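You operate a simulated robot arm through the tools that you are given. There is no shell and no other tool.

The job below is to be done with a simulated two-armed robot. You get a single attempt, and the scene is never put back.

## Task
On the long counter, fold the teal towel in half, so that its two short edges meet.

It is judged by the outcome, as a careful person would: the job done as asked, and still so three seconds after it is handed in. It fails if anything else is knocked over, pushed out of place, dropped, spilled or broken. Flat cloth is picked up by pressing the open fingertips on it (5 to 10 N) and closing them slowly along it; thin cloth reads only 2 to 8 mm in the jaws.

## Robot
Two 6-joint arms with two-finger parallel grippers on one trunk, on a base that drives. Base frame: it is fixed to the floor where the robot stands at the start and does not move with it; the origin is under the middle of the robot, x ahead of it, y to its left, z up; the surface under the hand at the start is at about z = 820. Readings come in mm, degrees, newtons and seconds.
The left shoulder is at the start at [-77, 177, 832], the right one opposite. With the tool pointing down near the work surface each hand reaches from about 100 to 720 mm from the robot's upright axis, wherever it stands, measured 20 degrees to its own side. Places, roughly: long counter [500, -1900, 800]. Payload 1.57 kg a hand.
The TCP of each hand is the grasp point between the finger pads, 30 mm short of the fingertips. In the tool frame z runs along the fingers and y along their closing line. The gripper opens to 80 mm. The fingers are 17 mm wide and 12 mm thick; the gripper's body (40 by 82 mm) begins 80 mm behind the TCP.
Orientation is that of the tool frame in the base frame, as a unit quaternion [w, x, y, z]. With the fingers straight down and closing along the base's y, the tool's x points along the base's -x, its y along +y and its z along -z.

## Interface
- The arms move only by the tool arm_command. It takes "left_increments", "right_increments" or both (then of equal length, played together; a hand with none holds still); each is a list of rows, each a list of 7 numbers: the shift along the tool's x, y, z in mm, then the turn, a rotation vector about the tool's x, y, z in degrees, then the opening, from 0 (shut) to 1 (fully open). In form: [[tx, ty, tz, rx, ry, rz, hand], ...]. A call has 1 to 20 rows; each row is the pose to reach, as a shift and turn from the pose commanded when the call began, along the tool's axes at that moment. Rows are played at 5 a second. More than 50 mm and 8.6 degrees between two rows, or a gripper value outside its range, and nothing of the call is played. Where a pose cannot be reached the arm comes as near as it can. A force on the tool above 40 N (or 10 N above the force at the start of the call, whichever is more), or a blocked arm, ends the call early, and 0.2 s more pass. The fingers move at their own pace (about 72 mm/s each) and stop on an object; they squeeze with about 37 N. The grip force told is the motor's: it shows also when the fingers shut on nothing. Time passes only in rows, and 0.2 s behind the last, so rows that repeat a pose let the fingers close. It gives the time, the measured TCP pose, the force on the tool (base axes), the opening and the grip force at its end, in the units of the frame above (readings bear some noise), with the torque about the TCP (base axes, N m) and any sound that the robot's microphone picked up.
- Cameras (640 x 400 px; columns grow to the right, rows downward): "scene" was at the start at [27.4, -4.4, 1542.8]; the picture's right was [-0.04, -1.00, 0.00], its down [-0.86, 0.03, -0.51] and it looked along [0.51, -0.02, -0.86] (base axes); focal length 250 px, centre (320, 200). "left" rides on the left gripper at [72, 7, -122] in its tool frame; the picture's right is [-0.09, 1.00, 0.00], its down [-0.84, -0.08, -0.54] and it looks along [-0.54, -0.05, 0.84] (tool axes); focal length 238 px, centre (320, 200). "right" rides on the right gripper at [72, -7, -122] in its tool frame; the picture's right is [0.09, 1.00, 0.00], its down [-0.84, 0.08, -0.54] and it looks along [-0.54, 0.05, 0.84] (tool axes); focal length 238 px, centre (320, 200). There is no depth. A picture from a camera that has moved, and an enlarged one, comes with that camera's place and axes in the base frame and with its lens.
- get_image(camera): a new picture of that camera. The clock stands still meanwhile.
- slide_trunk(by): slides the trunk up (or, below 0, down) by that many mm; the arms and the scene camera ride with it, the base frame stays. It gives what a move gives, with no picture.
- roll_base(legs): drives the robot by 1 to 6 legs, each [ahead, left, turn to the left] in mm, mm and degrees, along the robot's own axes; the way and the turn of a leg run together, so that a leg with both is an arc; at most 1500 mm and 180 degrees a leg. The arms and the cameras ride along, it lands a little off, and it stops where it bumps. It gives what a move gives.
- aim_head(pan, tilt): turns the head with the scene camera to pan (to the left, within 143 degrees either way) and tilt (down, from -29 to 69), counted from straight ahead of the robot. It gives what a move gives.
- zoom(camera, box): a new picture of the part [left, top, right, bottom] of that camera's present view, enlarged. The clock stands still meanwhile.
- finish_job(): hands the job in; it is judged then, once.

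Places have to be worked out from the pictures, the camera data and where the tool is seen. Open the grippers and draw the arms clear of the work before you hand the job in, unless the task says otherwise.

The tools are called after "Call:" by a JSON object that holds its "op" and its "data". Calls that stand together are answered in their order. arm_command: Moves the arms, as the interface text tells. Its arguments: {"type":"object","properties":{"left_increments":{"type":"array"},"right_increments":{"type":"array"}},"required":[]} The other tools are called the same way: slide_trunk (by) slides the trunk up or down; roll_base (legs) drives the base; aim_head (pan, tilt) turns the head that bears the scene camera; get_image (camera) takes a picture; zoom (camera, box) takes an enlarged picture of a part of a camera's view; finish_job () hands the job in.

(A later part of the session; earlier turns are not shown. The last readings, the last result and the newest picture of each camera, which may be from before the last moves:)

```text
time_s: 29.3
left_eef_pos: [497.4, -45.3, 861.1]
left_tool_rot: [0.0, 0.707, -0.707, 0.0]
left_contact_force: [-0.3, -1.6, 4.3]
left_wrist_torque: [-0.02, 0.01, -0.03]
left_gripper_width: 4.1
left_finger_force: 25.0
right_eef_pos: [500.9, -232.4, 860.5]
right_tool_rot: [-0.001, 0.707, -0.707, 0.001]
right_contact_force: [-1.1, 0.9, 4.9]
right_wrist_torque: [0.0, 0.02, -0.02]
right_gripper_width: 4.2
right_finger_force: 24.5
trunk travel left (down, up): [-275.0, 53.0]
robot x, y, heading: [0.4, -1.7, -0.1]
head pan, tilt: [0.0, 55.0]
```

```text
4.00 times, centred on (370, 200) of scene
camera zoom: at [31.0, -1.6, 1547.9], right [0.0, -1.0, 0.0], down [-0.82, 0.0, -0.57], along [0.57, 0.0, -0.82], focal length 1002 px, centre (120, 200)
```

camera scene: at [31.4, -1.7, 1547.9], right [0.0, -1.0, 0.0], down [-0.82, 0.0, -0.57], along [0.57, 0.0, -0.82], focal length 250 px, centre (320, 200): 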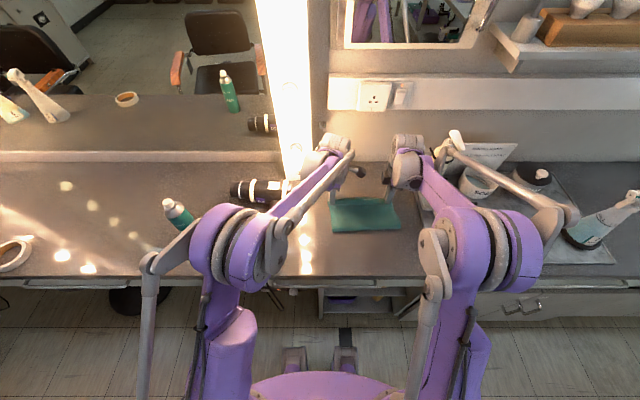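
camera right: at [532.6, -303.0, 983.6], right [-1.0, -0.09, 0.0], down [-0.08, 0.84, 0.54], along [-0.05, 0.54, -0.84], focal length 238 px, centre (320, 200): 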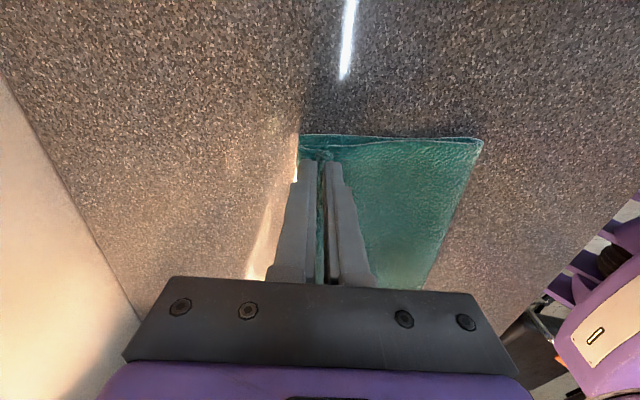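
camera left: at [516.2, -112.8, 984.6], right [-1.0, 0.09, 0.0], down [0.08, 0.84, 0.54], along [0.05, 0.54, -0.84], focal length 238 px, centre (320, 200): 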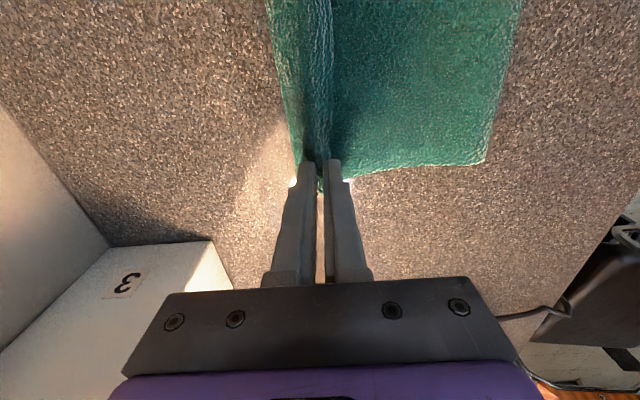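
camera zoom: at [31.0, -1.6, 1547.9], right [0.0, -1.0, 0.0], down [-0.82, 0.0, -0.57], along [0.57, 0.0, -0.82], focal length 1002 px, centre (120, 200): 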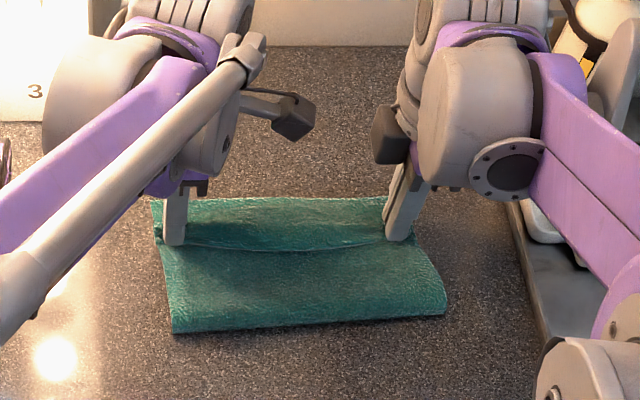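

I now see the top layer runs under the grips and loops back, because the bunched strip is too large and the lay was slack. Rather than fight the hem, I'll unfold the towel again (reverse arc), release the near edge, and regrip with a much smaller pinch.

Call:
{"op": "arm_command", "data": {"left_increments": [[0, 2, -12, 0, 0, 0, 0], [0.5, 6, -26, 0, 0, 0, 0], [1, 12, -40, 0, 0, 0, 0], [2, 20, -54, 0, 0, 0, 0], [3, 30, -67, 0, 0, 0, 0], [4, 42, -79, 0, 0, 0, 0], [5, 56, -89, 0, 0, 0, 0], [6, 72, -97, 0, 0, 0, 0], [7, 88, -102, 0, 0, 0, 0], [8, 104, -103, 0, 0, 0, 0], [9, 120, -100, 0, 0, 0, 0], [10, 134, -92, 0, 0, 0, 0], [11, 146, -81, 0, 0, 0, 0], [12, 156, -68, 0, 0, 0, 0], [13, 164, -54, 0, 0, 0, 0], [14, 170, -39, 0, 0, 0, 0], [15, 174, -24, 0, 0, 0, 0], [15, 177, -10, 0, 0, 0, 0], [15, 177, -2, 0, 0, 0, 0], [15, 177, 2, 0, 0, 0, 0]], "right_increments": [[0, 2, -12, 0, 0, 0, 0], [0.5, 6, -26, 0, 0, 0, 0], [1, 12, -40, 0, 0, 0, 0], [2, 20, -54, 0, 0, 0, 0], [3, 30, -67, 0, 0, 0, 0], [4, 42, -79, 0, 0, 0, 0], [5, 56, -89, 0, 0, 0, 0], [6, 72, -97, 0, 0, 0, 0], [7, 88, -102, 0, 0, 0, 0], [8, 104, -103, 0, 0, 0, 0], [9, 120, -100, 0, 0, 0, 0], [10, 134, -92, 0, 0, 0, 0], [11, 146, -81, 0, 0, 0, 0], [12, 156, -68, 0, 0, 0, 0], [13, 164, -54, 0, 0, 0, 0], [14, 170, -39, 0, 0, 0, 0], [15, 174, -24, 0, 0, 0, 0], [15, 177, -10, 0, 0, 0, 0], [15, 177, -2, 0, 0, 0, 0], [15, 177, 2, 0, 0, 0, 0]]}}

Call:
{"op": "get_image", "data": {"camera": "scene"}}

Call:
{"op": "get_image", "data": {"camera": "right"}}

Call:
{"op": "get_image", "data": {"camera": "left"}}

```text
time_s: 33.5
left_eef_pos: [319.2, -58.2, 858.9]
left_tool_rot: [0.0, -0.706, 0.708, -0.001]
left_contact_force: [1.0, -2.4, 5.6]
left_wrist_torque: [-0.04, 0.01, 0.05]
left_gripper_width: 4.2
left_finger_force: 24.9
right_eef_pos: [325.6, -248.0, 858.9]
right_tool_rot: [0.0, 0.707, -0.707, 0.0]
right_contact_force: [1.7, -0.8, 11.3]
right_wrist_torque: [0.01, 0.04, 0.01]
right_gripper_width: 3.9
right_finger_force: 24.7
trunk travel left (down, up): [-275.0, 53.0]
robot x, y, heading: [0.6, -0.8, -0.2]
head pan, tilt: [0.0, 55.0]
```

```text
taken
camera scene: at [31.2, -1.6, 1548.1], right [0.0, -1.0, 0.0], down [-0.82, 0.0, -0.57], along [0.57, 0.0, -0.82], focal length 250 px, centre (320, 200)
```

scene: 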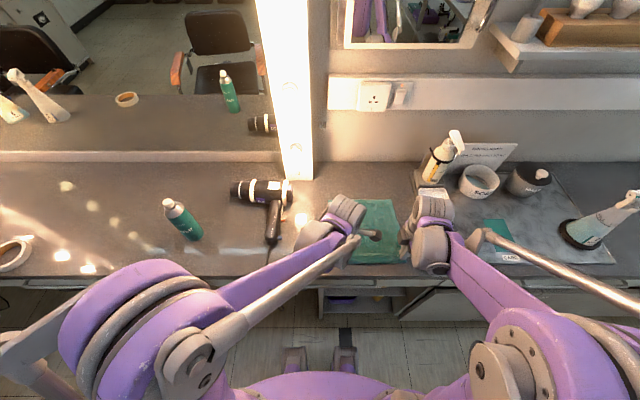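

```text
taken
camera right: at [331.8, -319.2, 979.8], right [-1.0, -0.09, 0.0], down [-0.08, 0.84, 0.54], along [-0.05, 0.54, -0.84], focal length 238 px, centre (320, 200)
```

right: 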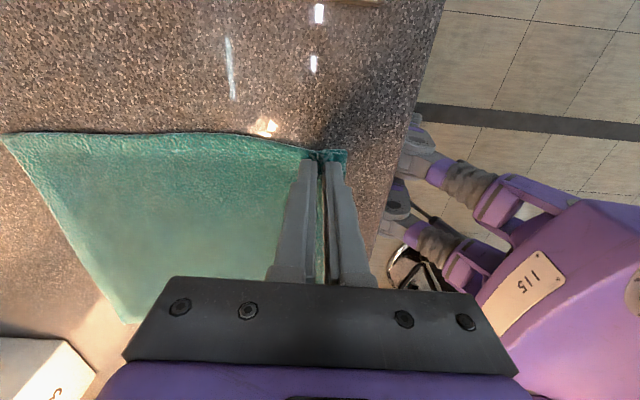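

```text
taken
camera left: at [314.1, -129.6, 980.8], right [-1.0, 0.09, 0.0], down [0.08, 0.84, 0.54], along [0.05, 0.54, -0.84], focal length 238 px, centre (320, 200)
```

left: 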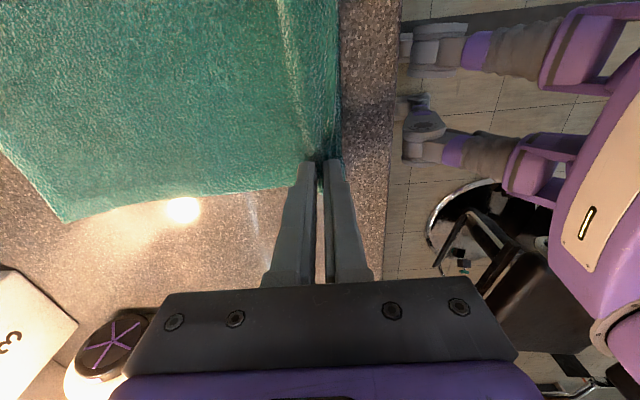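

The body of the cloth again slipped a little under the grips, because I left slack. I pull the near edge straight toward me until taut (x≈268/274), then open in the air so the gathered strip drops and hangs flat.

Call:
{"op": "arm_command", "data": {"left_increments": [[0, 0, -6, 0, 0, 0, 0], [0, 5, -12, 0, 0, 0, 0], [0, 14, -12, 0, 0, 0, 0], [0, 24, -12, 0, 0, 0, 0], [0, 34, -11, 0, 0, 0, 0], [0, 44, -10, 0, 0, 0, 0], [0, 51, -10, 0, 0, 0, 0], [0, 51, -8, 0, 0, 0, 0], [0, 51, -8, 0, 0, 0, 0.1], [0, 51, -8, 0, 0, 0, 0.2], [0, 51, -8, 0, 0, 0, 0.3], [0, 51, -8, 0, 0, 0, 0.4], [0, 51, -8, 0, 0, 0, 0.4]], "right_increments": [[0, 0, -6, 0, 0, 0, 0], [0, 5, -12, 0, 0, 0, 0], [0, 14, -12, 0, 0, 0, 0], [0, 24, -12, 0, 0, 0, 0], [0, 34, -11, 0, 0, 0, 0], [0, 44, -10, 0, 0, 0, 0], [0, 51, -10, 0, 0, 0, 0], [0, 51, -8, 0, 0, 0, 0], [0, 51, -8, 0, 0, 0, 0.1], [0, 51, -8, 0, 0, 0, 0.2], [0, 51, -8, 0, 0, 0, 0.3], [0, 51, -8, 0, 0, 0, 0.4], [0, 51, -8, 0, 0, 0, 0.4]]}}

Call:
{"op": "get_image", "data": {"camera": "right"}}

Call:
{"op": "get_image", "data": {"camera": "left"}}

```text
time_s: 36.3
left_eef_pos: [269.7, -57.0, 867.4]
left_tool_rot: [0.001, 0.707, -0.707, -0.001]
left_contact_force: [1.0, -0.1, -0.1]
left_wrist_torque: [0.01, 0.0, 0.01]
left_gripper_width: 32.2
left_finger_force: 0.1
right_eef_pos: [273.9, -247.5, 865.8]
right_tool_rot: [0.0, 0.707, -0.707, 0.001]
right_contact_force: [0.0, -0.3, -0.1]
right_wrist_torque: [-0.01, -0.01, -0.01]
right_gripper_width: 31.9
right_finger_force: 0.1
trunk travel left (down, up): [-275.0, 53.0]
robot x, y, heading: [1.0, -3.4, 0.2]
head pan, tilt: [0.0, 55.0]
```

```text
taken
camera right: at [280.3, -320.2, 987.0], right [-1.0, -0.09, 0.0], down [-0.08, 0.84, 0.54], along [-0.05, 0.54, -0.84], focal length 238 px, centre (320, 200)
```

right: 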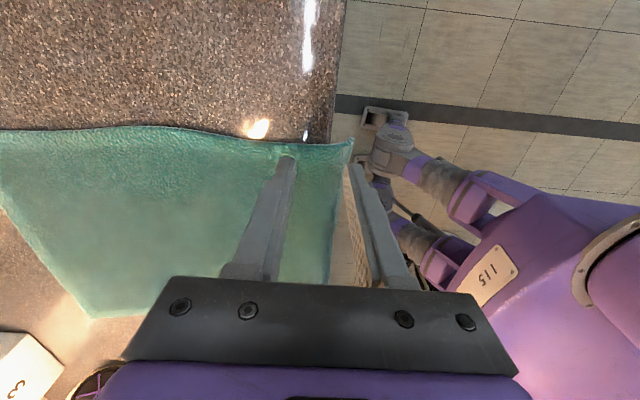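

```text
taken
camera left: at [262.9, -128.9, 989.5], right [-1.0, 0.09, 0.0], down [0.08, 0.84, 0.54], along [0.05, 0.54, -0.84], focal length 238 px, centre (320, 200)
```

left: 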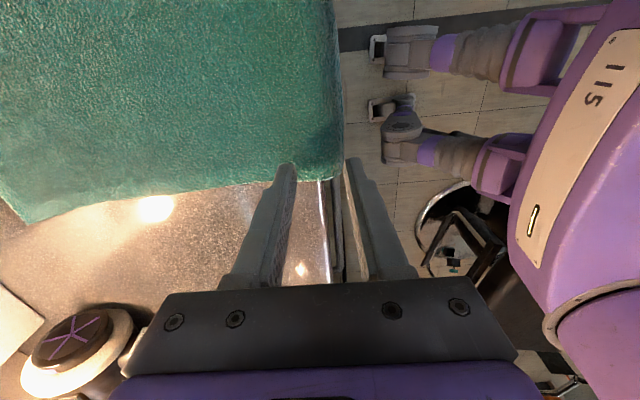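

The strip opened out flat again and the towel is straight, with the near edge overhanging the counter front by ~13 mm. I lift clear, close the jaws, and move above the towel's far part to press lightly and slide the towel ~55 mm back onto the counter.

Call:
{"op": "arm_command", "data": {"left_increments": [[0, 0, -20, 0, 0, 0, 0.4], [0, 0, -45, 0, 0, 0, 0.4], [0, -20, -60, 0, 0, 0, 0.2], [3, -50, -60, 0, 0, 0, 0], [5, -80, -60, 0, 0, 0, 0], [7, -110, -60, 0, 0, 0, 0], [9, -140, -60, 0, 0, 0, 0], [11, -170, -60, 0, 0, 0, 0], [13, -195, -60, 0, 0, 0, 0], [13, -210, -50, 0, 0, 0, 0], [13, -210, -30, 0, 0, 0, 0], [13, -210, -10, 0, 0, 0, 0], [13, -210, 2, 0, 0, 0, 0], [13, -210, 9, 0, 0, 0, 0], [13, -210, 9, 0, 0, 0, 0]], "right_increments": [[0, 0, -20, 0, 0, 0, 0.4], [0, 0, -45, 0, 0, 0, 0.4], [0, -20, -60, 0, 0, 0, 0.2], [-4, -50, -60, 0, 0, 0, 0], [-8, -80, -60, 0, 0, 0, 0], [-12, -110, -60, 0, 0, 0, 0], [-16, -140, -60, 0, 0, 0, 0], [-20, -170, -60, 0, 0, 0, 0], [-22, -195, -60, 0, 0, 0, 0], [-22, -210, -50, 0, 0, 0, 0], [-22, -210, -30, 0, 0, 0, 0], [-22, -210, -10, 0, 0, 0, 0], [-22, -210, 2, 0, 0, 0, 0], [-22, -210, 8, 0, 0, 0, 0], [-22, -210, 8, 0, 0, 0, 0]]}}

Call:
{"op": "get_image", "data": {"camera": "scene"}}

```text
time_s: 39.5
left_eef_pos: [478.2, -72.0, 857.9]
left_tool_rot: [0.0, 0.707, -0.707, 0.0]
left_contact_force: [0.5, -0.5, -0.1]
left_wrist_torque: [0.02, -0.02, -0.01]
left_gripper_width: 0.0
left_finger_force: 21.2
right_eef_pos: [482.9, -225.0, 859.2]
right_tool_rot: [0.001, -0.707, 0.708, -0.001]
right_contact_force: [0.3, 0.2, 0.9]
right_wrist_torque: [-0.02, 0.01, 0.01]
right_gripper_width: 0.0
right_finger_force: 21.8
trunk travel left (down, up): [-275.0, 53.0]
robot x, y, heading: [0.3, 4.7, 0.0]
head pan, tilt: [0.0, 55.0]
```

```text
taken
camera scene: at [31.9, -1.9, 1547.9], right [0.0, -1.0, 0.0], down [-0.82, 0.0, -0.57], along [0.57, 0.0, -0.82], focal length 250 px, centre (320, 200)
```

scene: 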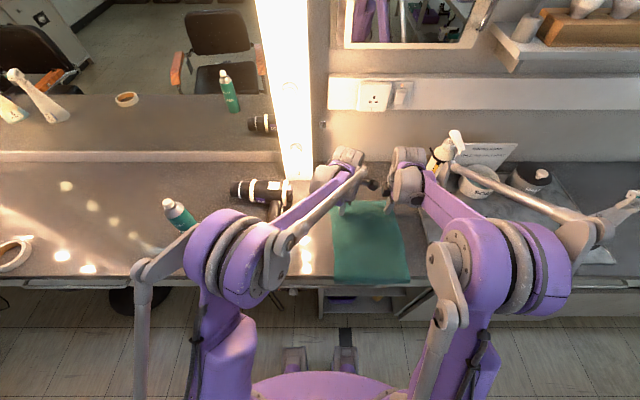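

The towel is flat and smooth. I press down in 1 mm steps to reach ~5–10 N.

Call:
{"op": "arm_command", "data": {"left_increments": [[0, 0, 2, 0, 0, 0, 0], [0, 0, 3, 0, 0, 0, 0], [0, 0, 4, 0, 0, 0, 0], [0, 0, 4.5, 0, 0, 0, 0], [0, 0, 4.5, 0, 0, 0, 0]], "right_increments": [[0, 0, 2, 0, 0, 0, 0], [0, 0, 3, 0, 0, 0, 0], [0, 0, 4, 0, 0, 0, 0], [0, 0, 4, 0, 0, 0, 0], [0, 0, 4, 0, 0, 0, 0]]}}

```text
time_s: 40.7
left_eef_pos: [479.3, -71.5, 853.3]
left_tool_rot: [0.0, -0.707, 0.708, -0.001]
left_contact_force: [-1.0, -0.8, 2.5]
left_wrist_torque: [-0.05, 0.05, 0.02]
left_gripper_width: 0.0
left_finger_force: 21.8
right_eef_pos: [484.0, -225.7, 855.6]
right_tool_rot: [-0.001, -0.707, 0.707, 0.0]
right_contact_force: [0.6, 0.3, 0.5]
right_wrist_torque: [-0.01, 0.01, 0.01]
right_gripper_width: 0.0
right_finger_force: 20.5
trunk travel left (down, up): [-275.0, 53.0]
robot x, y, heading: [-1.6, -1.3, 0.1]
head pan, tilt: [0.0, 55.0]
```

Left just touches (2.5 N), right not yet. A little more on each.

Call:
{"op": "arm_command", "data": {"left_increments": [[0, 0, 0.5, 0, 0, 0, 0], [0, 0, 0.7, 0, 0, 0, 0], [0, 0, 0.7, 0, 0, 0, 0]], "right_increments": [[0, 0, 1, 0, 0, 0, 0], [0, 0, 1.6, 0, 0, 0, 0], [0, 0, 1.6, 0, 0, 0, 0]]}}

```text
time_s: 41.5
left_eef_pos: [480.0, -70.6, 853.4]
left_tool_rot: [0.001, 0.707, -0.707, 0.0]
left_contact_force: [-1.7, -0.7, 3.2]
left_wrist_torque: [-0.04, 0.02, -0.04]
left_gripper_width: 0.0
left_finger_force: 21.2
right_eef_pos: [483.4, -226.5, 853.8]
right_tool_rot: [0.0, -0.707, 0.707, 0.0]
right_contact_force: [-1.8, -0.4, 7.2]
right_wrist_torque: [-0.01, 0.05, -0.02]
right_gripper_width: 0.0
right_finger_force: 21.3
trunk travel left (down, up): [-275.0, 53.0]
robot x, y, heading: [2.6, -0.1, 0.1]
head pan, tilt: [0.0, 55.0]
```

Right is at 7 N, left at 3 N; I add a touch on the left and slide both +55 mm along x, slowly.

Call:
{"op": "arm_command", "data": {"left_increments": [[0, 0, 0.8, 0, 0, 0, 0], [0, -4, 0.9, 0, 0, 0, 0], [0, -9, 0.9, 0, 0, 0, 0], [0, -15, 0.9, 0, 0, 0, 0], [0, -21, 0.9, 0, 0, 0, 0], [0, -27, 0.9, 0, 0, 0, 0], [0, -33, 0.9, 0, 0, 0, 0], [0, -39, 0.9, 0, 0, 0, 0], [0, -45, 0.9, 0, 0, 0, 0], [0, -51, 0.9, 0, 0, 0, 0], [0, -55, 0.9, 0, 0, 0, 0], [0, -55, 0.9, 0, 0, 0, 0]], "right_increments": [[0, 0, 0, 0, 0, 0, 0], [0, -4, 0, 0, 0, 0, 0], [0, -9, 0, 0, 0, 0, 0], [0, -15, 0, 0, 0, 0, 0], [0, -21, 0, 0, 0, 0, 0], [0, -27, 0, 0, 0, 0, 0], [0, -33, 0, 0, 0, 0, 0], [0, -39, 0, 0, 0, 0, 0], [0, -45, 0, 0, 0, 0, 0], [0, -51, 0, 0, 0, 0, 0], [0, -55, 0, 0, 0, 0, 0], [0, -55, 0, 0, 0, 0, 0]]}}

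Call:
{"op": "get_image", "data": {"camera": "scene"}}

Call:
{"op": "get_image", "data": {"camera": "left"}}

Call:
{"op": "get_image", "data": {"camera": "right"}}

```text
time_s: 44.1
left_eef_pos: [534.4, -71.7, 853.5]
left_tool_rot: [-0.001, 0.707, -0.707, 0.002]
left_contact_force: [-4.5, 0.1, 21.1]
left_wrist_torque: [0.01, 0.11, 0.01]
left_gripper_width: 0.1
left_finger_force: 21.6
right_eef_pos: [537.9, -226.0, 854.9]
right_tool_rot: [0.0, 0.707, -0.707, 0.001]
right_contact_force: [0.3, -0.3, 0.8]
right_wrist_torque: [0.0, -0.01, 0.05]
right_gripper_width: 0.0
right_finger_force: 21.5
trunk travel left (down, up): [-275.0, 53.0]
robot x, y, heading: [-3.2, 1.1, 0.0]
head pan, tilt: [0.0, 55.0]
```

```text
taken
camera scene: at [29.2, -1.6, 1548.0], right [0.0, -1.0, 0.0], down [-0.82, 0.0, -0.58], along [0.58, 0.0, -0.82], focal length 250 px, centre (320, 200)
```

scene: 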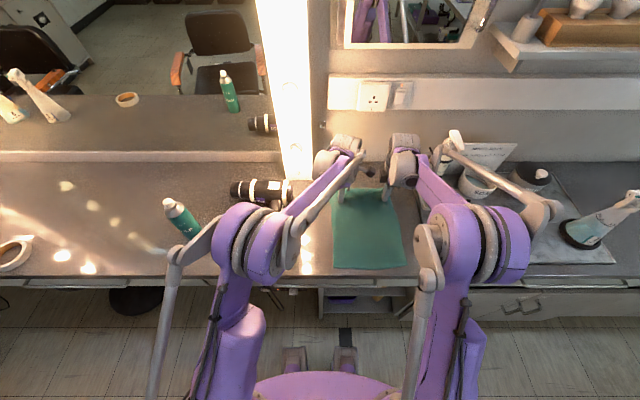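

```text
taken
camera left: at [527.5, -143.5, 974.1], right [-1.0, 0.09, 0.0], down [0.08, 0.84, 0.54], along [0.05, 0.54, -0.84], focal length 238 px, centre (320, 200)
```

left: 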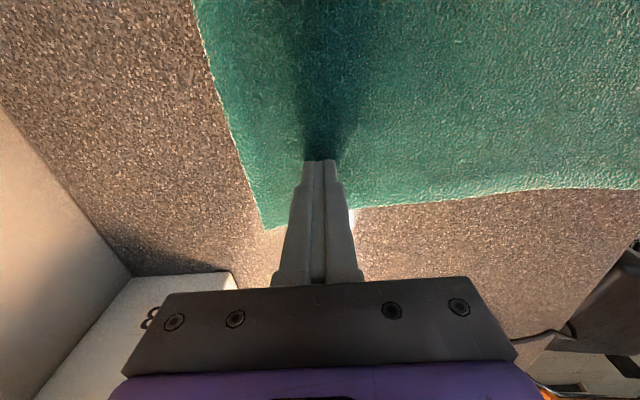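

```text
taken
camera right: at [543.9, -297.9, 975.4], right [-1.0, -0.09, 0.0], down [-0.08, 0.84, 0.54], along [-0.05, 0.54, -0.84], focal length 238 px, centre (320, 200)
```

right: 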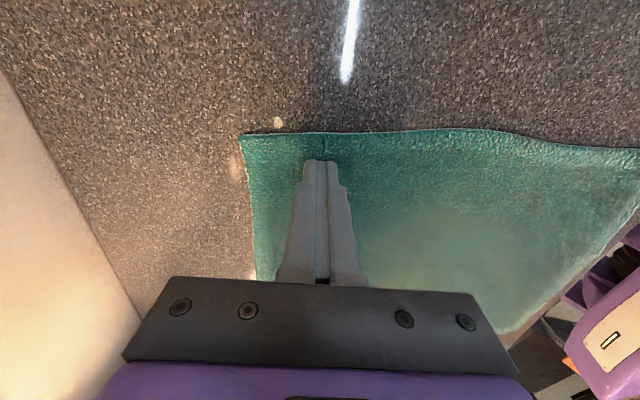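

The towel slid ~47 mm; its far edge is now at x≈588 (FL y≈−21, FR y≈−246). I lift and move back above the near edge corners with the jaws set to 16 mm.

Call:
{"op": "arm_command", "data": {"left_increments": [[0, 0, -10, 0, 0, 0, 0], [0, 0, -40, 0, 0, 0, 0], [-2, 30, -60, 0, 0, 0, 0.1], [-4, 65, -65, 0, 0, 0, 0.2], [-6, 100, -65, 0, 0, 0, 0.2], [-8, 135, -65, 0, 0, 0, 0.2], [-10, 170, -65, 0, 0, 0, 0.2], [-12, 200, -60, 0, 0, 0, 0.2], [-14, 224, -50, 0, 0, 0, 0.2], [-14, 224, -50, 0, 0, 0, 0.2]], "right_increments": [[0, 0, -10, 0, 0, 0, 0], [0, 0, -40, 0, 0, 0, 0], [2, 30, -60, 0, 0, 0, 0.1], [5, 65, -65, 0, 0, 0, 0.2], [9, 100, -65, 0, 0, 0, 0.2], [13, 135, -65, 0, 0, 0, 0.2], [17, 170, -65, 0, 0, 0, 0.2], [20, 200, -60, 0, 0, 0, 0.2], [22, 224, -50, 0, 0, 0, 0.2], [22, 224, -50, 0, 0, 0, 0.2]]}}

Call:
{"op": "get_image", "data": {"camera": "left"}}

Call:
{"op": "get_image", "data": {"camera": "right"}}

```text
time_s: 46.3
left_eef_pos: [311.8, -58.5, 901.8]
left_tool_rot: [0.0, 0.707, -0.707, -0.001]
left_contact_force: [0.4, 0.2, -0.1]
left_wrist_torque: [0.01, -0.02, 0.0]
left_gripper_width: 16.0
left_finger_force: 0.0
right_eef_pos: [316.5, -245.8, 899.8]
right_tool_rot: [0.0, 0.707, -0.707, 0.0]
right_contact_force: [0.0, -0.1, 0.2]
right_wrist_torque: [0.03, 0.01, 0.03]
right_gripper_width: 15.9
right_finger_force: 0.1
trunk travel left (down, up): [-275.0, 53.0]
robot x, y, heading: [-2.3, 0.0, 0.1]
head pan, tilt: [0.0, 55.0]
```

```text
taken
camera left: at [304.7, -130.0, 1024.2], right [-1.0, 0.09, 0.0], down [0.08, 0.84, 0.54], along [0.05, 0.54, -0.84], focal length 238 px, centre (320, 200)
```

left: 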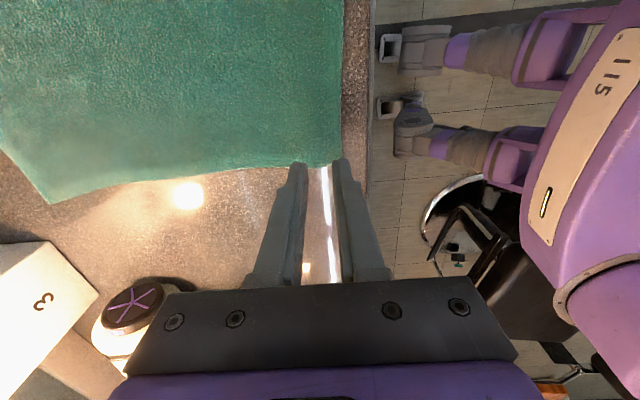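

```text
taken
camera right: at [322.8, -318.1, 1021.5], right [-1.0, -0.09, 0.0], down [-0.08, 0.84, 0.54], along [-0.05, 0.54, -0.84], focal length 238 px, centre (320, 200)
```

right: 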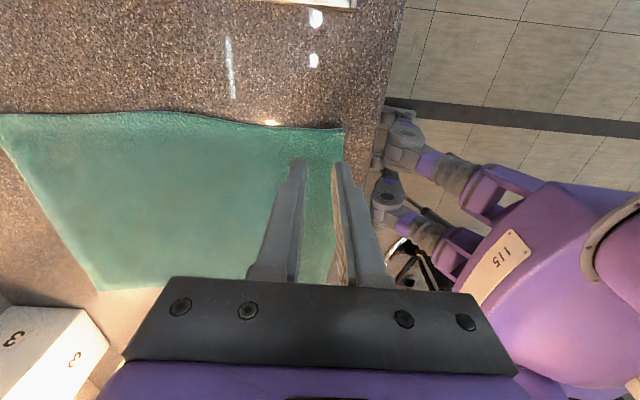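

Near edge is now at x≈292 (left grip) and ≈296 (right grip), safely on the counter. I set the jaws to 12 mm with only ~5 mm of margin under the outer fingers and descend to just above the cloth.

Call:
{"op": "arm_command", "data": {"left_increments": [[0, 9, 0, 0, 0, 0, 0.15], [0, 9, 12, 0, 0, 0, 0.15], [0, 9, 25, 0, 0, 0, 0.15], [0, 9, 35, 0, 0, 0, 0.15], [0, 9, 43, 0, 0, 0, 0.15], [0, 9, 43, 0, 0, 0, 0.15]], "right_increments": [[0, 9.5, 0, 0, 0, 0, 0.15], [0, 9.5, 12, 0, 0, 0, 0.15], [0, 9.5, 25, 0, 0, 0, 0.15], [0, 9.5, 35, 0, 0, 0, 0.15], [0, 9.5, 42, 0, 0, 0, 0.15], [0, 9.5, 42, 0, 0, 0, 0.15]]}}

Call:
{"op": "zoom", "data": {"camera": "left", "box": [240, 90, 420, 210]}}

Call:
{"op": "zoom", "data": {"camera": "right", "box": [240, 90, 420, 210]}}

```text
time_s: 47.7
left_eef_pos: [302.4, -57.5, 860.2]
left_tool_rot: [0.0, -0.707, 0.707, 0.0]
left_contact_force: [0.4, -0.4, 0.7]
left_wrist_torque: [-0.01, -0.01, 0.01]
left_gripper_width: 12.3
left_finger_force: 0.0
right_eef_pos: [307.2, -248.8, 861.3]
right_tool_rot: [0.0, -0.707, 0.707, -0.001]
right_contact_force: [-0.2, -0.2, -0.1]
right_wrist_torque: [0.02, 0.04, 0.01]
right_gripper_width: 11.8
right_finger_force: 0.1
trunk travel left (down, up): [-275.0, 53.0]
robot x, y, heading: [-1.2, -1.5, -0.1]
head pan, tilt: [0.0, 55.0]
```

```text
3.33 times, centred on (330, 150) of left
camera zoom: at [296.4, -128.6, 980.9], right [-1.0, 0.09, 0.0], down [0.08, 0.84, 0.54], along [0.05, 0.54, -0.84], focal length 794 px, centre (287, 367)
```

zoom: 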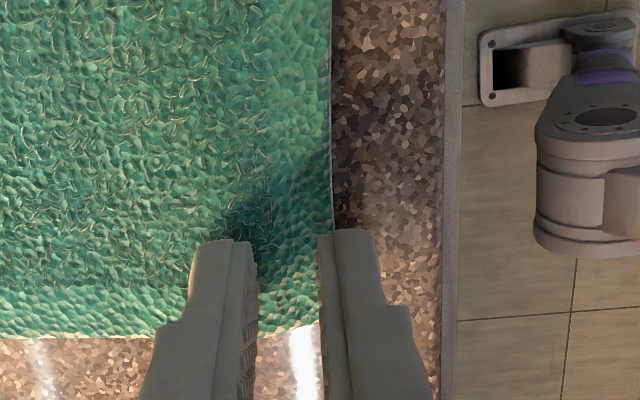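

```text
3.33 times, centred on (330, 150) of right
camera zoom: at [313.6, -320.1, 981.8], right [-1.0, -0.09, 0.0], down [-0.08, 0.84, 0.54], along [-0.05, 0.54, -0.84], focal length 794 px, centre (287, 367)
```

zoom: 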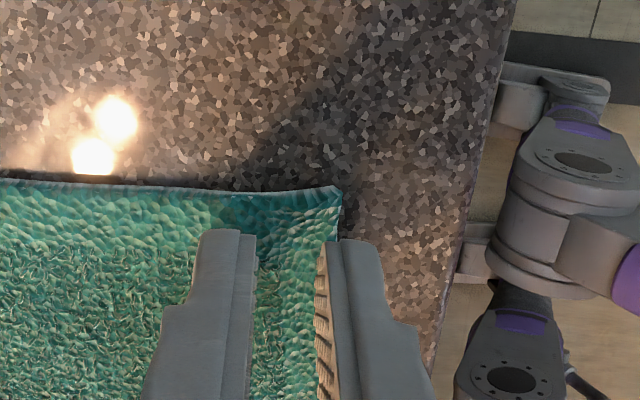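

Outer fingers overlap the edge by ~4 mm on both sides – as wanted. I press down in small steps.

Call:
{"op": "arm_command", "data": {"left_increments": [[0, 0, 2, 0, 0, 0, 0.15], [0, 0, 4, 0, 0, 0, 0.15], [0, 0, 5, 0, 0, 0, 0.15], [0, 0, 6, 0, 0, 0, 0.15], [0, 0, 6, 0, 0, 0, 0.15]], "right_increments": [[0, 0, 2, 0, 0, 0, 0.15], [0, 0, 4, 0, 0, 0, 0.15], [0, 0, 5, 0, 0, 0, 0.15], [0, 0, 6, 0, 0, 0, 0.15], [0, 0, 6, 0, 0, 0, 0.15]]}}

```text
time_s: 48.9
left_eef_pos: [303.0, -58.0, 854.0]
left_tool_rot: [-0.001, -0.707, 0.708, 0.0]
left_contact_force: [1.3, 0.2, 4.5]
left_wrist_torque: [0.03, -0.07, 0.03]
left_gripper_width: 12.6
left_finger_force: 0.5
right_eef_pos: [306.6, -248.1, 855.3]
right_tool_rot: [0.0, -0.707, 0.707, 0.0]
right_contact_force: [0.6, 0.3, 0.9]
right_wrist_torque: [0.02, 0.0, 0.03]
right_gripper_width: 11.8
right_finger_force: 0.1
trunk travel left (down, up): [-275.0, 53.0]
robot x, y, heading: [-0.3, 1.4, 0.1]
head pan, tilt: [0.0, 55.0]
```

Left is at 4.5 N, right just about touching. I add 0.3 mm left and 1.5 mm right.

Call:
{"op": "arm_command", "data": {"left_increments": [[0, 0, 0.3, 0, 0, 0, 0.15], [0, 0, 0.3, 0, 0, 0, 0.15], [0, 0, 0.3, 0, 0, 0, 0.15]], "right_increments": [[0, 0, 0.8, 0, 0, 0, 0.15], [0, 0, 1.5, 0, 0, 0, 0.15], [0, 0, 1.5, 0, 0, 0, 0.15]]}}

```text
time_s: 49.7
left_eef_pos: [302.5, -57.6, 852.0]
left_tool_rot: [-0.001, -0.707, 0.707, 0.0]
left_contact_force: [0.0, -0.3, 13.0]
left_wrist_torque: [0.03, -0.07, -0.03]
left_gripper_width: 11.9
left_finger_force: 0.1
right_eef_pos: [306.9, -248.1, 853.2]
right_tool_rot: [0.0, 0.707, -0.707, 0.001]
right_contact_force: [0.3, 0.8, 2.3]
right_wrist_torque: [0.02, -0.04, 0.04]
right_gripper_width: 12.0
right_finger_force: 0.3
trunk travel left (down, up): [-275.0, 53.0]
robot x, y, heading: [3.1, -1.4, 0.1]
head pan, tilt: [0.0, 55.0]
```

Left 13 N, right 2.3 N: I balance them (left −0.4 mm, right +0.7 mm) and then close both slowly.

Call:
{"op": "arm_command", "data": {"left_increments": [[0, 0, -0.4, 0, 0, 0, 0.15], [0, 0, -0.4, 0, 0, 0, 0.15], [0, 0, -0.4, 0, 0, 0, 0.135], [0, 0, -0.4, 0, 0, 0, 0.12], [0, 0, -0.4, 0, 0, 0, 0.105], [0, 0, -0.4, 0, 0, 0, 0.09], [0, 0, -0.4, 0, 0, 0, 0.075], [0, 0, -0.4, 0, 0, 0, 0.06], [0, 0, -0.4, 0, 0, 0, 0.045], [0, 0, -0.4, 0, 0, 0, 0.03], [0, 0, -0.4, 0, 0, 0, 0.015], [0, 0, -0.4, 0, 0, 0, 0], [0, 0, -0.4, 0, 0, 0, 0], [0, 0, -0.4, 0, 0, 0, 0]], "right_increments": [[0, 0, 0.7, 0, 0, 0, 0.15], [0, 0, 0.7, 0, 0, 0, 0.15], [0, 0, 0.7, 0, 0, 0, 0.135], [0, 0, 0.7, 0, 0, 0, 0.12], [0, 0, 0.7, 0, 0, 0, 0.105], [0, 0, 0.7, 0, 0, 0, 0.09], [0, 0, 0.7, 0, 0, 0, 0.075], [0, 0, 0.7, 0, 0, 0, 0.06], [0, 0, 0.7, 0, 0, 0, 0.045], [0, 0, 0.7, 0, 0, 0, 0.03], [0, 0, 0.7, 0, 0, 0, 0.015], [0, 0, 0.7, 0, 0, 0, 0], [0, 0, 0.7, 0, 0, 0, 0], [0, 0, 0.7, 0, 0, 0, 0]]}}

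Call:
{"op": "zoom", "data": {"camera": "left", "box": [260, 100, 400, 200]}}

Call:
{"op": "zoom", "data": {"camera": "right", "box": [260, 100, 400, 200]}}

```text
time_s: 52.7
left_eef_pos: [303.3, -57.9, 853.1]
left_tool_rot: [-0.001, -0.707, 0.707, 0.0]
left_contact_force: [2.1, 0.1, 12.4]
left_wrist_torque: [0.0, -0.09, -0.04]
left_gripper_width: 0.0
left_finger_force: 21.7
right_eef_pos: [306.6, -246.7, 853.7]
right_tool_rot: [0.0, -0.707, 0.707, 0.0]
right_contact_force: [1.0, -0.6, 5.9]
right_wrist_torque: [0.01, 0.0, 0.02]
right_gripper_width: 0.0
right_finger_force: 21.6
trunk travel left (down, up): [-275.0, 53.0]
robot x, y, heading: [1.1, 2.0, -0.2]
head pan, tilt: [0.0, 55.0]
```

```text
4.00 times, centred on (330, 150) of left
camera zoom: at [296.3, -129.2, 974.6], right [-1.0, 0.09, 0.0], down [0.08, 0.84, 0.54], along [0.05, 0.54, -0.84], focal length 953 px, centre (280, 400)
```

zoom: 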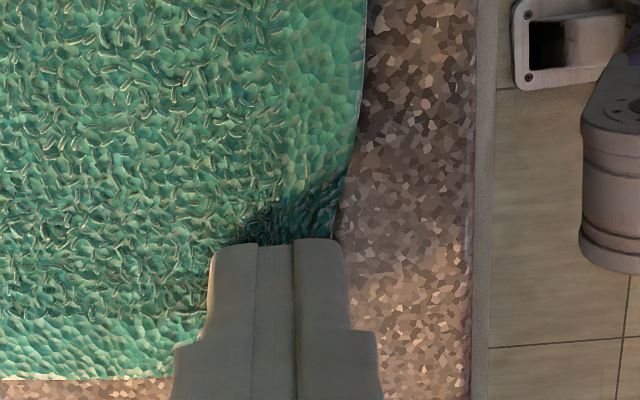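

```text
4.00 times, centred on (330, 150) of right
camera zoom: at [312.8, -320.2, 974.5], right [-1.0, -0.09, 0.0], down [-0.08, 0.84, 0.54], along [-0.05, 0.54, -0.84], focal length 953 px, centre (280, 400)
```

zoom: 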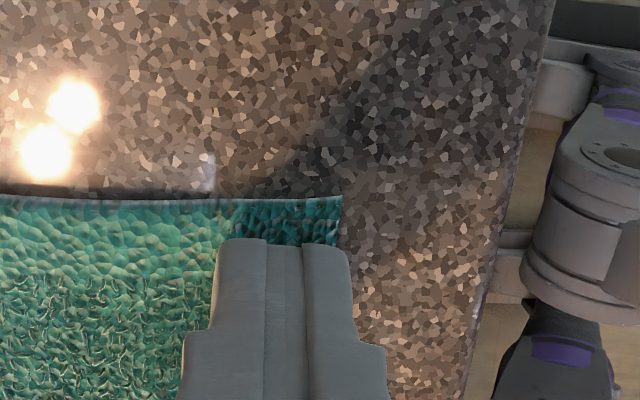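

No pinch formed – 12 mm was too narrow and the fingers just slid. I lift, go back to the 24 mm opening that worked, shift +8 mm in x and descend again.

Call:
{"op": "arm_command", "data": {"left_increments": [[0, 0, -5, 0, 0, 0, 0], [0, 0, -12, 0, 0, 0, 0.1], [0, -4, -12, 0, 0, 0, 0.3], [0, -8, -12, 0, 0, 0, 0.3], [0, -8, -8, 0, 0, 0, 0.3], [0, -8, -4, 0, 0, 0, 0.3], [0, -8, -2, 0, 0, 0, 0.3], [0, -8, -2, 0, 0, 0, 0.3]], "right_increments": [[0, 0, -5, 0, 0, 0, 0], [0, 0, -12, 0, 0, 0, 0.1], [0, -4, -12, 0, 0, 0, 0.3], [0, -8, -12, 0, 0, 0, 0.3], [0, -8, -8, 0, 0, 0, 0.3], [0, -8, -4, 0, 0, 0, 0.3], [0, -8, -2, 0, 0, 0, 0.3], [0, -8, -2, 0, 0, 0, 0.3]]}}

Call:
{"op": "zoom", "data": {"camera": "left", "box": [240, 90, 420, 210]}}

Call:
{"op": "zoom", "data": {"camera": "right", "box": [240, 90, 420, 210]}}

```text
time_s: 54.5
left_eef_pos: [310.6, -57.4, 854.8]
left_tool_rot: [0.0, 0.708, -0.706, 0.0]
left_contact_force: [0.3, 0.6, 2.4]
left_wrist_torque: [0.0, -0.02, 0.02]
left_gripper_width: 23.9
left_finger_force: 0.0
right_eef_pos: [312.9, -248.5, 855.3]
right_tool_rot: [0.0, 0.707, -0.707, 0.0]
right_contact_force: [0.5, -0.4, -0.3]
right_wrist_torque: [0.02, -0.02, 0.02]
right_gripper_width: 24.1
right_finger_force: 0.1
trunk travel left (down, up): [-275.0, 53.0]
robot x, y, heading: [3.1, 1.2, -0.1]
head pan, tilt: [0.0, 55.0]
```

```text
3.33 times, centred on (330, 150) of left
camera zoom: at [304.4, -129.4, 975.8], right [-1.0, 0.09, 0.0], down [0.08, 0.84, 0.54], along [0.05, 0.54, -0.84], focal length 794 px, centre (287, 367)
```

zoom: 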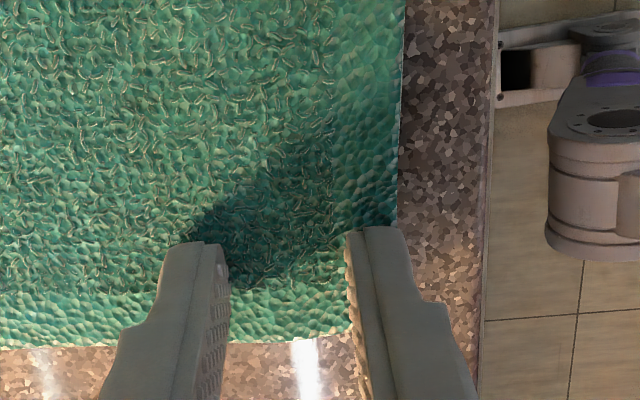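

```text
3.33 times, centred on (330, 150) of right
camera zoom: at [320.2, -320.9, 976.3], right [-1.0, -0.09, 0.0], down [-0.08, 0.84, 0.54], along [-0.05, 0.54, -0.84], focal length 794 px, centre (287, 367)
```

zoom: 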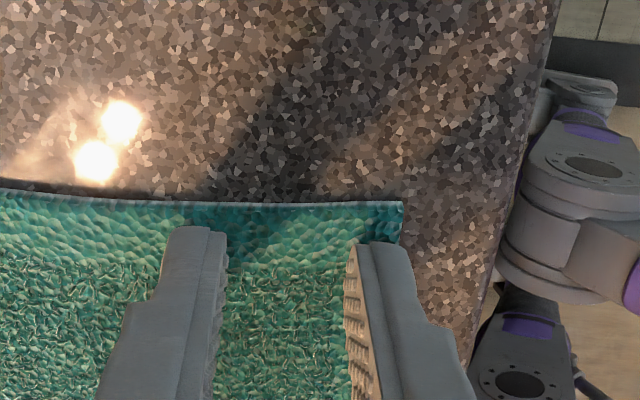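

The earlier attempt pulled the edge ~6 mm toward me, so the margins are ~10 mm now. I shift back 4/3 mm and press down to 5–10 N.

Call:
{"op": "arm_command", "data": {"left_increments": [[0, 0, -3, 0, 0, 0, 0.3], [0, 4, -3, 0, 0, 0, 0.3], [0, 4, -1, 0, 0, 0, 0.3], [0, 4, 0, 0, 0, 0, 0.3], [0, 4, 0.7, 0, 0, 0, 0.3], [0, 4, 0.7, 0, 0, 0, 0.3]], "right_increments": [[0, 0, -3, 0, 0, 0, 0.3], [0, 3, -3, 0, 0, 0, 0.3], [0, 3, -1, 0, 0, 0, 0.3], [0, 3, 0.5, 0, 0, 0, 0.3], [0, 3, 1.5, 0, 0, 0, 0.3], [0, 3, 1.5, 0, 0, 0, 0.3]]}}

```text
time_s: 55.9
left_eef_pos: [306.4, -58.5, 856.0]
left_tool_rot: [0.0, -0.707, 0.707, 0.0]
left_contact_force: [-0.4, 0.0, 0.8]
left_wrist_torque: [0.0, 0.0, 0.03]
left_gripper_width: 24.2
left_finger_force: 0.1
right_eef_pos: [310.4, -247.6, 853.1]
right_tool_rot: [0.0, -0.707, 0.707, 0.0]
right_contact_force: [0.0, -0.5, 1.9]
right_wrist_torque: [-0.04, -0.01, -0.01]
right_gripper_width: 24.1
right_finger_force: 0.0
trunk travel left (down, up): [-275.0, 53.0]
robot x, y, heading: [-0.2, 1.9, 0.1]
head pan, tilt: [0.0, 55.0]
```

Light touch only (0.8 / 1.9 N). I press about 1 mm further on both.

Call:
{"op": "arm_command", "data": {"left_increments": [[0, 0, 0.6, 0, 0, 0, 0.3], [0, 0, 1.2, 0, 0, 0, 0.3], [0, 0, 1.2, 0, 0, 0, 0.3]], "right_increments": [[0, 0, 0.5, 0, 0, 0, 0.3], [0, 0, 0.8, 0, 0, 0, 0.3], [0, 0, 0.8, 0, 0, 0, 0.3]]}}

```text
time_s: 56.7
left_eef_pos: [306.6, -57.5, 853.9]
left_tool_rot: [0.0, -0.707, 0.707, 0.0]
left_contact_force: [-0.6, -1.3, 4.8]
left_wrist_torque: [-0.01, -0.03, -0.04]
left_gripper_width: 23.7
left_finger_force: 0.2
right_eef_pos: [311.3, -248.6, 852.3]
right_tool_rot: [-0.001, 0.707, -0.707, 0.0]
right_contact_force: [3.4, -4.1, 19.9]
right_wrist_torque: [-0.07, -0.13, -0.01]
right_gripper_width: 23.8
right_finger_force: 0.0
trunk travel left (down, up): [-275.0, 53.0]
robot x, y, heading: [2.0, -3.4, 0.1]
head pan, tilt: [0.0, 55.0]
```

Right is too firm (20 N), left at 5 N. I ease the right by 0.7 mm, add 0.3 mm on the left, and close both slowly.

Call:
{"op": "arm_command", "data": {"left_increments": [[0, 0, 0.3, 0, 0, 0, 0.3], [0, 0, 0.3, 0, 0, 0, 0.27], [0, 0, 0.3, 0, 0, 0, 0.24], [0, 0, 0.3, 0, 0, 0, 0.21], [0, 0, 0.3, 0, 0, 0, 0.18], [0, 0, 0.3, 0, 0, 0, 0.15], [0, 0, 0.3, 0, 0, 0, 0.12], [0, 0, 0.3, 0, 0, 0, 0.1], [0, 0, 0.3, 0, 0, 0, 0.08], [0, 0, 0.3, 0, 0, 0, 0.06], [0, 0, 0.3, 0, 0, 0, 0.04], [0, 0, 0.3, 0, 0, 0, 0.02], [0, 0, 0.3, 0, 0, 0, 0], [0, 0, 0.3, 0, 0, 0, 0], [0, 0, 0.3, 0, 0, 0, 0]], "right_increments": [[0, 0, -0.7, 0, 0, 0, 0.3], [0, 0, -0.7, 0, 0, 0, 0.27], [0, 0, -0.7, 0, 0, 0, 0.24], [0, 0, -0.7, 0, 0, 0, 0.21], [0, 0, -0.7, 0, 0, 0, 0.18], [0, 0, -0.7, 0, 0, 0, 0.15], [0, 0, -0.7, 0, 0, 0, 0.12], [0, 0, -0.7, 0, 0, 0, 0.1], [0, 0, -0.7, 0, 0, 0, 0.08], [0, 0, -0.7, 0, 0, 0, 0.06], [0, 0, -0.7, 0, 0, 0, 0.04], [0, 0, -0.7, 0, 0, 0, 0.02], [0, 0, -0.7, 0, 0, 0, 0], [0, 0, -0.7, 0, 0, 0, 0], [0, 0, -0.7, 0, 0, 0, 0]]}}

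Call:
{"op": "zoom", "data": {"camera": "left", "box": [260, 100, 400, 200]}}

Call:
{"op": "zoom", "data": {"camera": "right", "box": [260, 100, 400, 200]}}

```text
time_s: 59.9
left_eef_pos: [306.4, -58.0, 852.9]
left_tool_rot: [-0.001, -0.707, 0.707, 0.0]
left_contact_force: [0.1, -0.5, 5.1]
left_wrist_torque: [-0.01, -0.02, -0.01]
left_gripper_width: 4.0
left_finger_force: 24.8
right_eef_pos: [311.3, -247.7, 853.2]
right_tool_rot: [0.001, -0.707, 0.707, -0.001]
right_contact_force: [0.2, 0.7, 12.0]
right_wrist_torque: [0.02, -0.07, 0.02]
right_gripper_width: 4.0
right_finger_force: 24.8
trunk travel left (down, up): [-275.0, 53.0]
robot x, y, heading: [1.5, 0.1, -0.1]
head pan, tilt: [0.0, 55.0]
```

```text
4.00 times, centred on (330, 150) of left
camera zoom: at [299.3, -130.0, 974.9], right [-1.0, 0.09, 0.0], down [0.08, 0.84, 0.54], along [0.05, 0.54, -0.84], focal length 953 px, centre (280, 400)
```

zoom: 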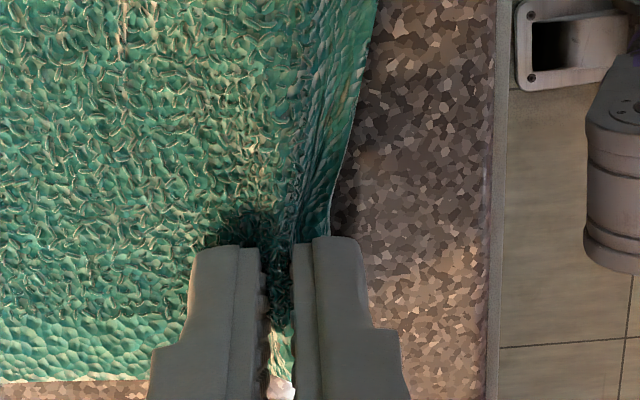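

```text
4.00 times, centred on (330, 150) of right
camera zoom: at [316.7, -319.9, 973.9], right [-1.0, -0.09, 0.0], down [-0.08, 0.84, 0.54], along [-0.05, 0.54, -0.84], focal length 953 px, centre (280, 400)
```

zoom: 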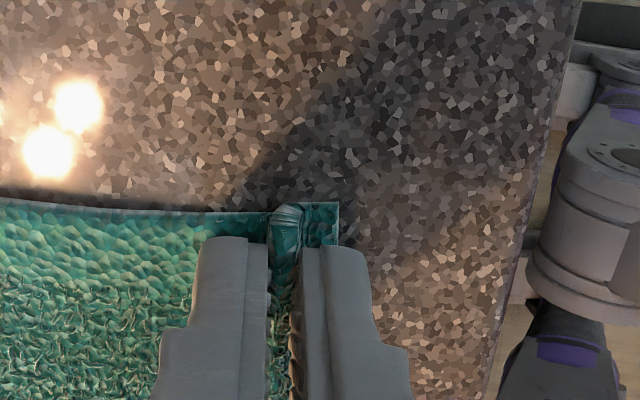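

Both corners are pinched again (4 mm). I lift 15 mm and draw the towel 20 mm toward me to straighten it, then measure the far edge.

Call:
{"op": "arm_command", "data": {"left_increments": [[0, 0, -5, 0, 0, 0, 0], [0, 0, -10, 0, 0, 0, 0], [0, 0, -15, 0, 0, 0, 0], [0, 5, -15, 0, 0, 0, 0], [0, 10, -15, 0, 0, 0, 0], [0, 15, -15, 0, 0, 0, 0], [0, 20, -15, 0, 0, 0, 0], [0, 20, -15, 0, 0, 0, 0]], "right_increments": [[0, 0, -5, 0, 0, 0, 0], [0, 0, -10, 0, 0, 0, 0], [0, 0, -15, 0, 0, 0, 0], [0, 5, -15, 0, 0, 0, 0], [0, 10, -15, 0, 0, 0, 0], [0, 15, -15, 0, 0, 0, 0], [0, 20, -15, 0, 0, 0, 0], [0, 20, -15, 0, 0, 0, 0]]}}

Call:
{"op": "get_image", "data": {"camera": "left"}}

Call:
{"op": "get_image", "data": {"camera": "right"}}

Call:
{"op": "zoom", "data": {"camera": "scene", "box": [290, 160, 450, 290]}}

```text
time_s: 61.7
left_eef_pos: [285.5, -59.6, 865.5]
left_tool_rot: [0.0, -0.707, 0.707, -0.001]
left_contact_force: [0.5, 0.0, 0.0]
left_wrist_torque: [0.04, -0.04, 0.02]
left_gripper_width: 4.2
left_finger_force: 24.3
right_eef_pos: [291.2, -248.8, 868.6]
right_tool_rot: [0.0, -0.707, 0.707, 0.0]
right_contact_force: [0.3, -0.4, 0.3]
right_wrist_torque: [0.01, 0.01, 0.0]
right_gripper_width: 3.6
right_finger_force: 24.7
trunk travel left (down, up): [-275.0, 53.0]
robot x, y, heading: [0.4, 2.9, 0.0]
head pan, tilt: [0.0, 55.0]
```

```text
taken
camera left: at [280.1, -129.7, 987.7], right [-1.0, 0.09, 0.0], down [0.08, 0.84, 0.54], along [0.05, 0.54, -0.84], focal length 238 px, centre (320, 200)
```

left: 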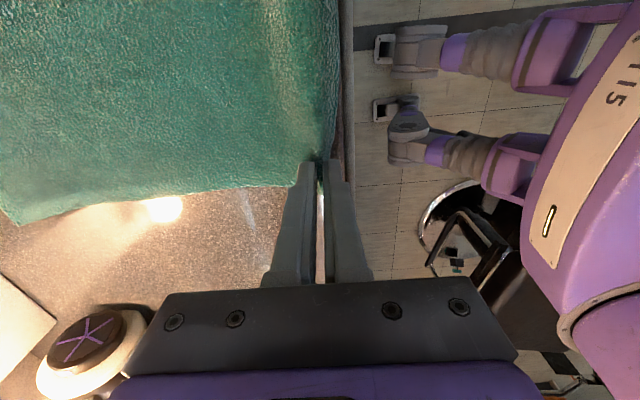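

```text
taken
camera right: at [297.9, -319.9, 989.4], right [-1.0, -0.09, 0.0], down [-0.08, 0.84, 0.54], along [-0.05, 0.54, -0.84], focal length 238 px, centre (320, 200)
```

right: 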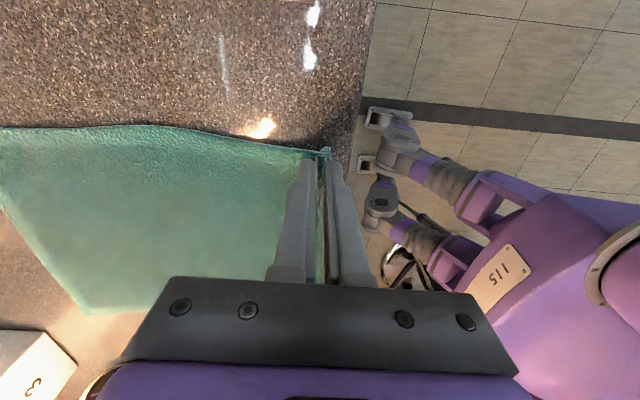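

```text
3.08 times, centred on (370, 225) of scene
camera zoom: at [32.2, -1.9, 1547.9], right [0.0, -1.0, 0.0], down [-0.82, 0.0, -0.57], along [0.57, 0.0, -0.82], focal length 771 px, centre (166, 123)
```

zoom: 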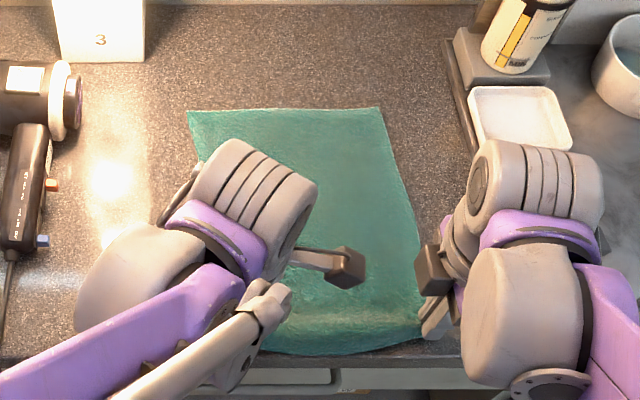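

Far edge now at x≈553 (left) to 558 (right), so the fold line should fall at x≈405. I carry the edge up along a lower, slacker arc to keep the lower half from being pulled.

Call:
{"op": "arm_command", "data": {"left_increments": [[-0.1, -1, -11, 0, 0, 0, 0], [-0.3, -4, -22, 0, 0, 0, 0], [-0.6, -9, -33, 0, 0, 0, 0], [-1.1, -16, -42, 0, 0, 0, 0], [-1.8, -25, -52, 0, 0, 0, 0], [-2.5, -35, -60, 0, 0, 0, 0], [-3.3, -47, -67, 0, 0, 0, 0], [-4.3, -60, -74, 0, 0, 0, 0], [-5.2, -74, -79, 0, 0, 0, 0], [-6.3, -89, -82, 0, 0, 0, 0], [-7.4, -104, -84, 0, 0, 0, 0], [-8.5, -120, -85, 0, 0, 0, 0], [-8.5, -120, -85, 0, 0, 0, 0]], "right_increments": [[-0.1, -1, -11, 0, 0, 0, 0], [-0.3, -4, -22, 0, 0, 0, 0], [-0.6, -9, -33, 0, 0, 0, 0], [-1.1, -16, -42, 0, 0, 0, 0], [-1.8, -25, -52, 0, 0, 0, 0], [-2.5, -35, -60, 0, 0, 0, 0], [-3.3, -47, -67, 0, 0, 0, 0], [-4.3, -60, -74, 0, 0, 0, 0], [-5.2, -74, -79, 0, 0, 0, 0], [-6.3, -89, -82, 0, 0, 0, 0], [-7.4, -104, -84, 0, 0, 0, 0], [-8.5, -120, -85, 0, 0, 0, 0], [-8.5, -120, -85, 0, 0, 0, 0]]}}

Call:
{"op": "get_image", "data": {"camera": "right"}}

Call:
{"op": "zoom", "data": {"camera": "scene", "box": [290, 150, 450, 280]}}

```text
time_s: 64.5
left_eef_pos: [405.9, -49.7, 952.4]
left_tool_rot: [0.0, 0.707, -0.707, 0.0]
left_contact_force: [0.3, 0.4, 0.5]
left_wrist_torque: [-0.01, 0.02, 0.01]
left_gripper_width: 3.9
left_finger_force: 24.5
right_eef_pos: [412.1, -239.6, 952.1]
right_tool_rot: [0.0, -0.707, 0.707, 0.0]
right_contact_force: [-0.4, 0.6, 0.9]
right_wrist_torque: [0.0, 0.0, 0.02]
right_gripper_width: 4.0
right_finger_force: 24.0
trunk travel left (down, up): [-275.0, 53.0]
robot x, y, heading: [1.1, -1.3, 0.1]
head pan, tilt: [0.0, 55.0]
```

```text
taken
camera right: at [417.4, -311.4, 1073.5], right [-1.0, -0.09, 0.0], down [-0.08, 0.84, 0.54], along [-0.05, 0.54, -0.84], focal length 238 px, centre (320, 200)
```

right: 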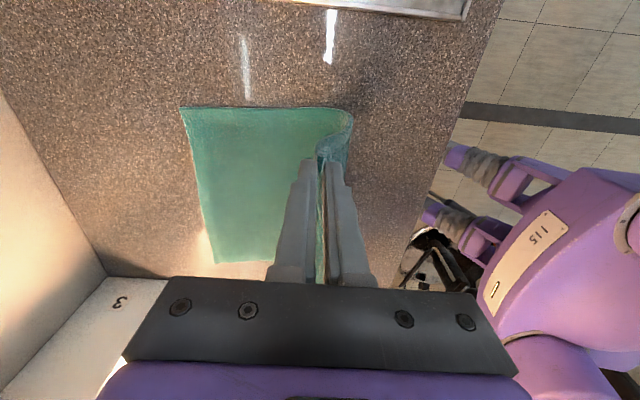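

```text
3.08 times, centred on (370, 215) of scene
camera zoom: at [31.2, -1.8, 1547.9], right [0.0, -1.0, 0.0], down [-0.82, 0.0, -0.57], along [0.57, 0.0, -0.82], focal length 771 px, centre (166, 154)
```

zoom: 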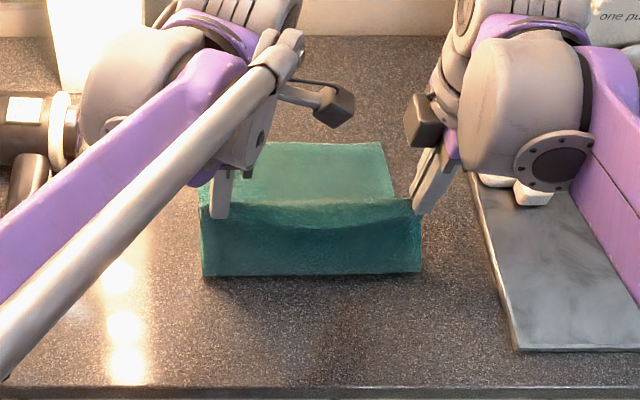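

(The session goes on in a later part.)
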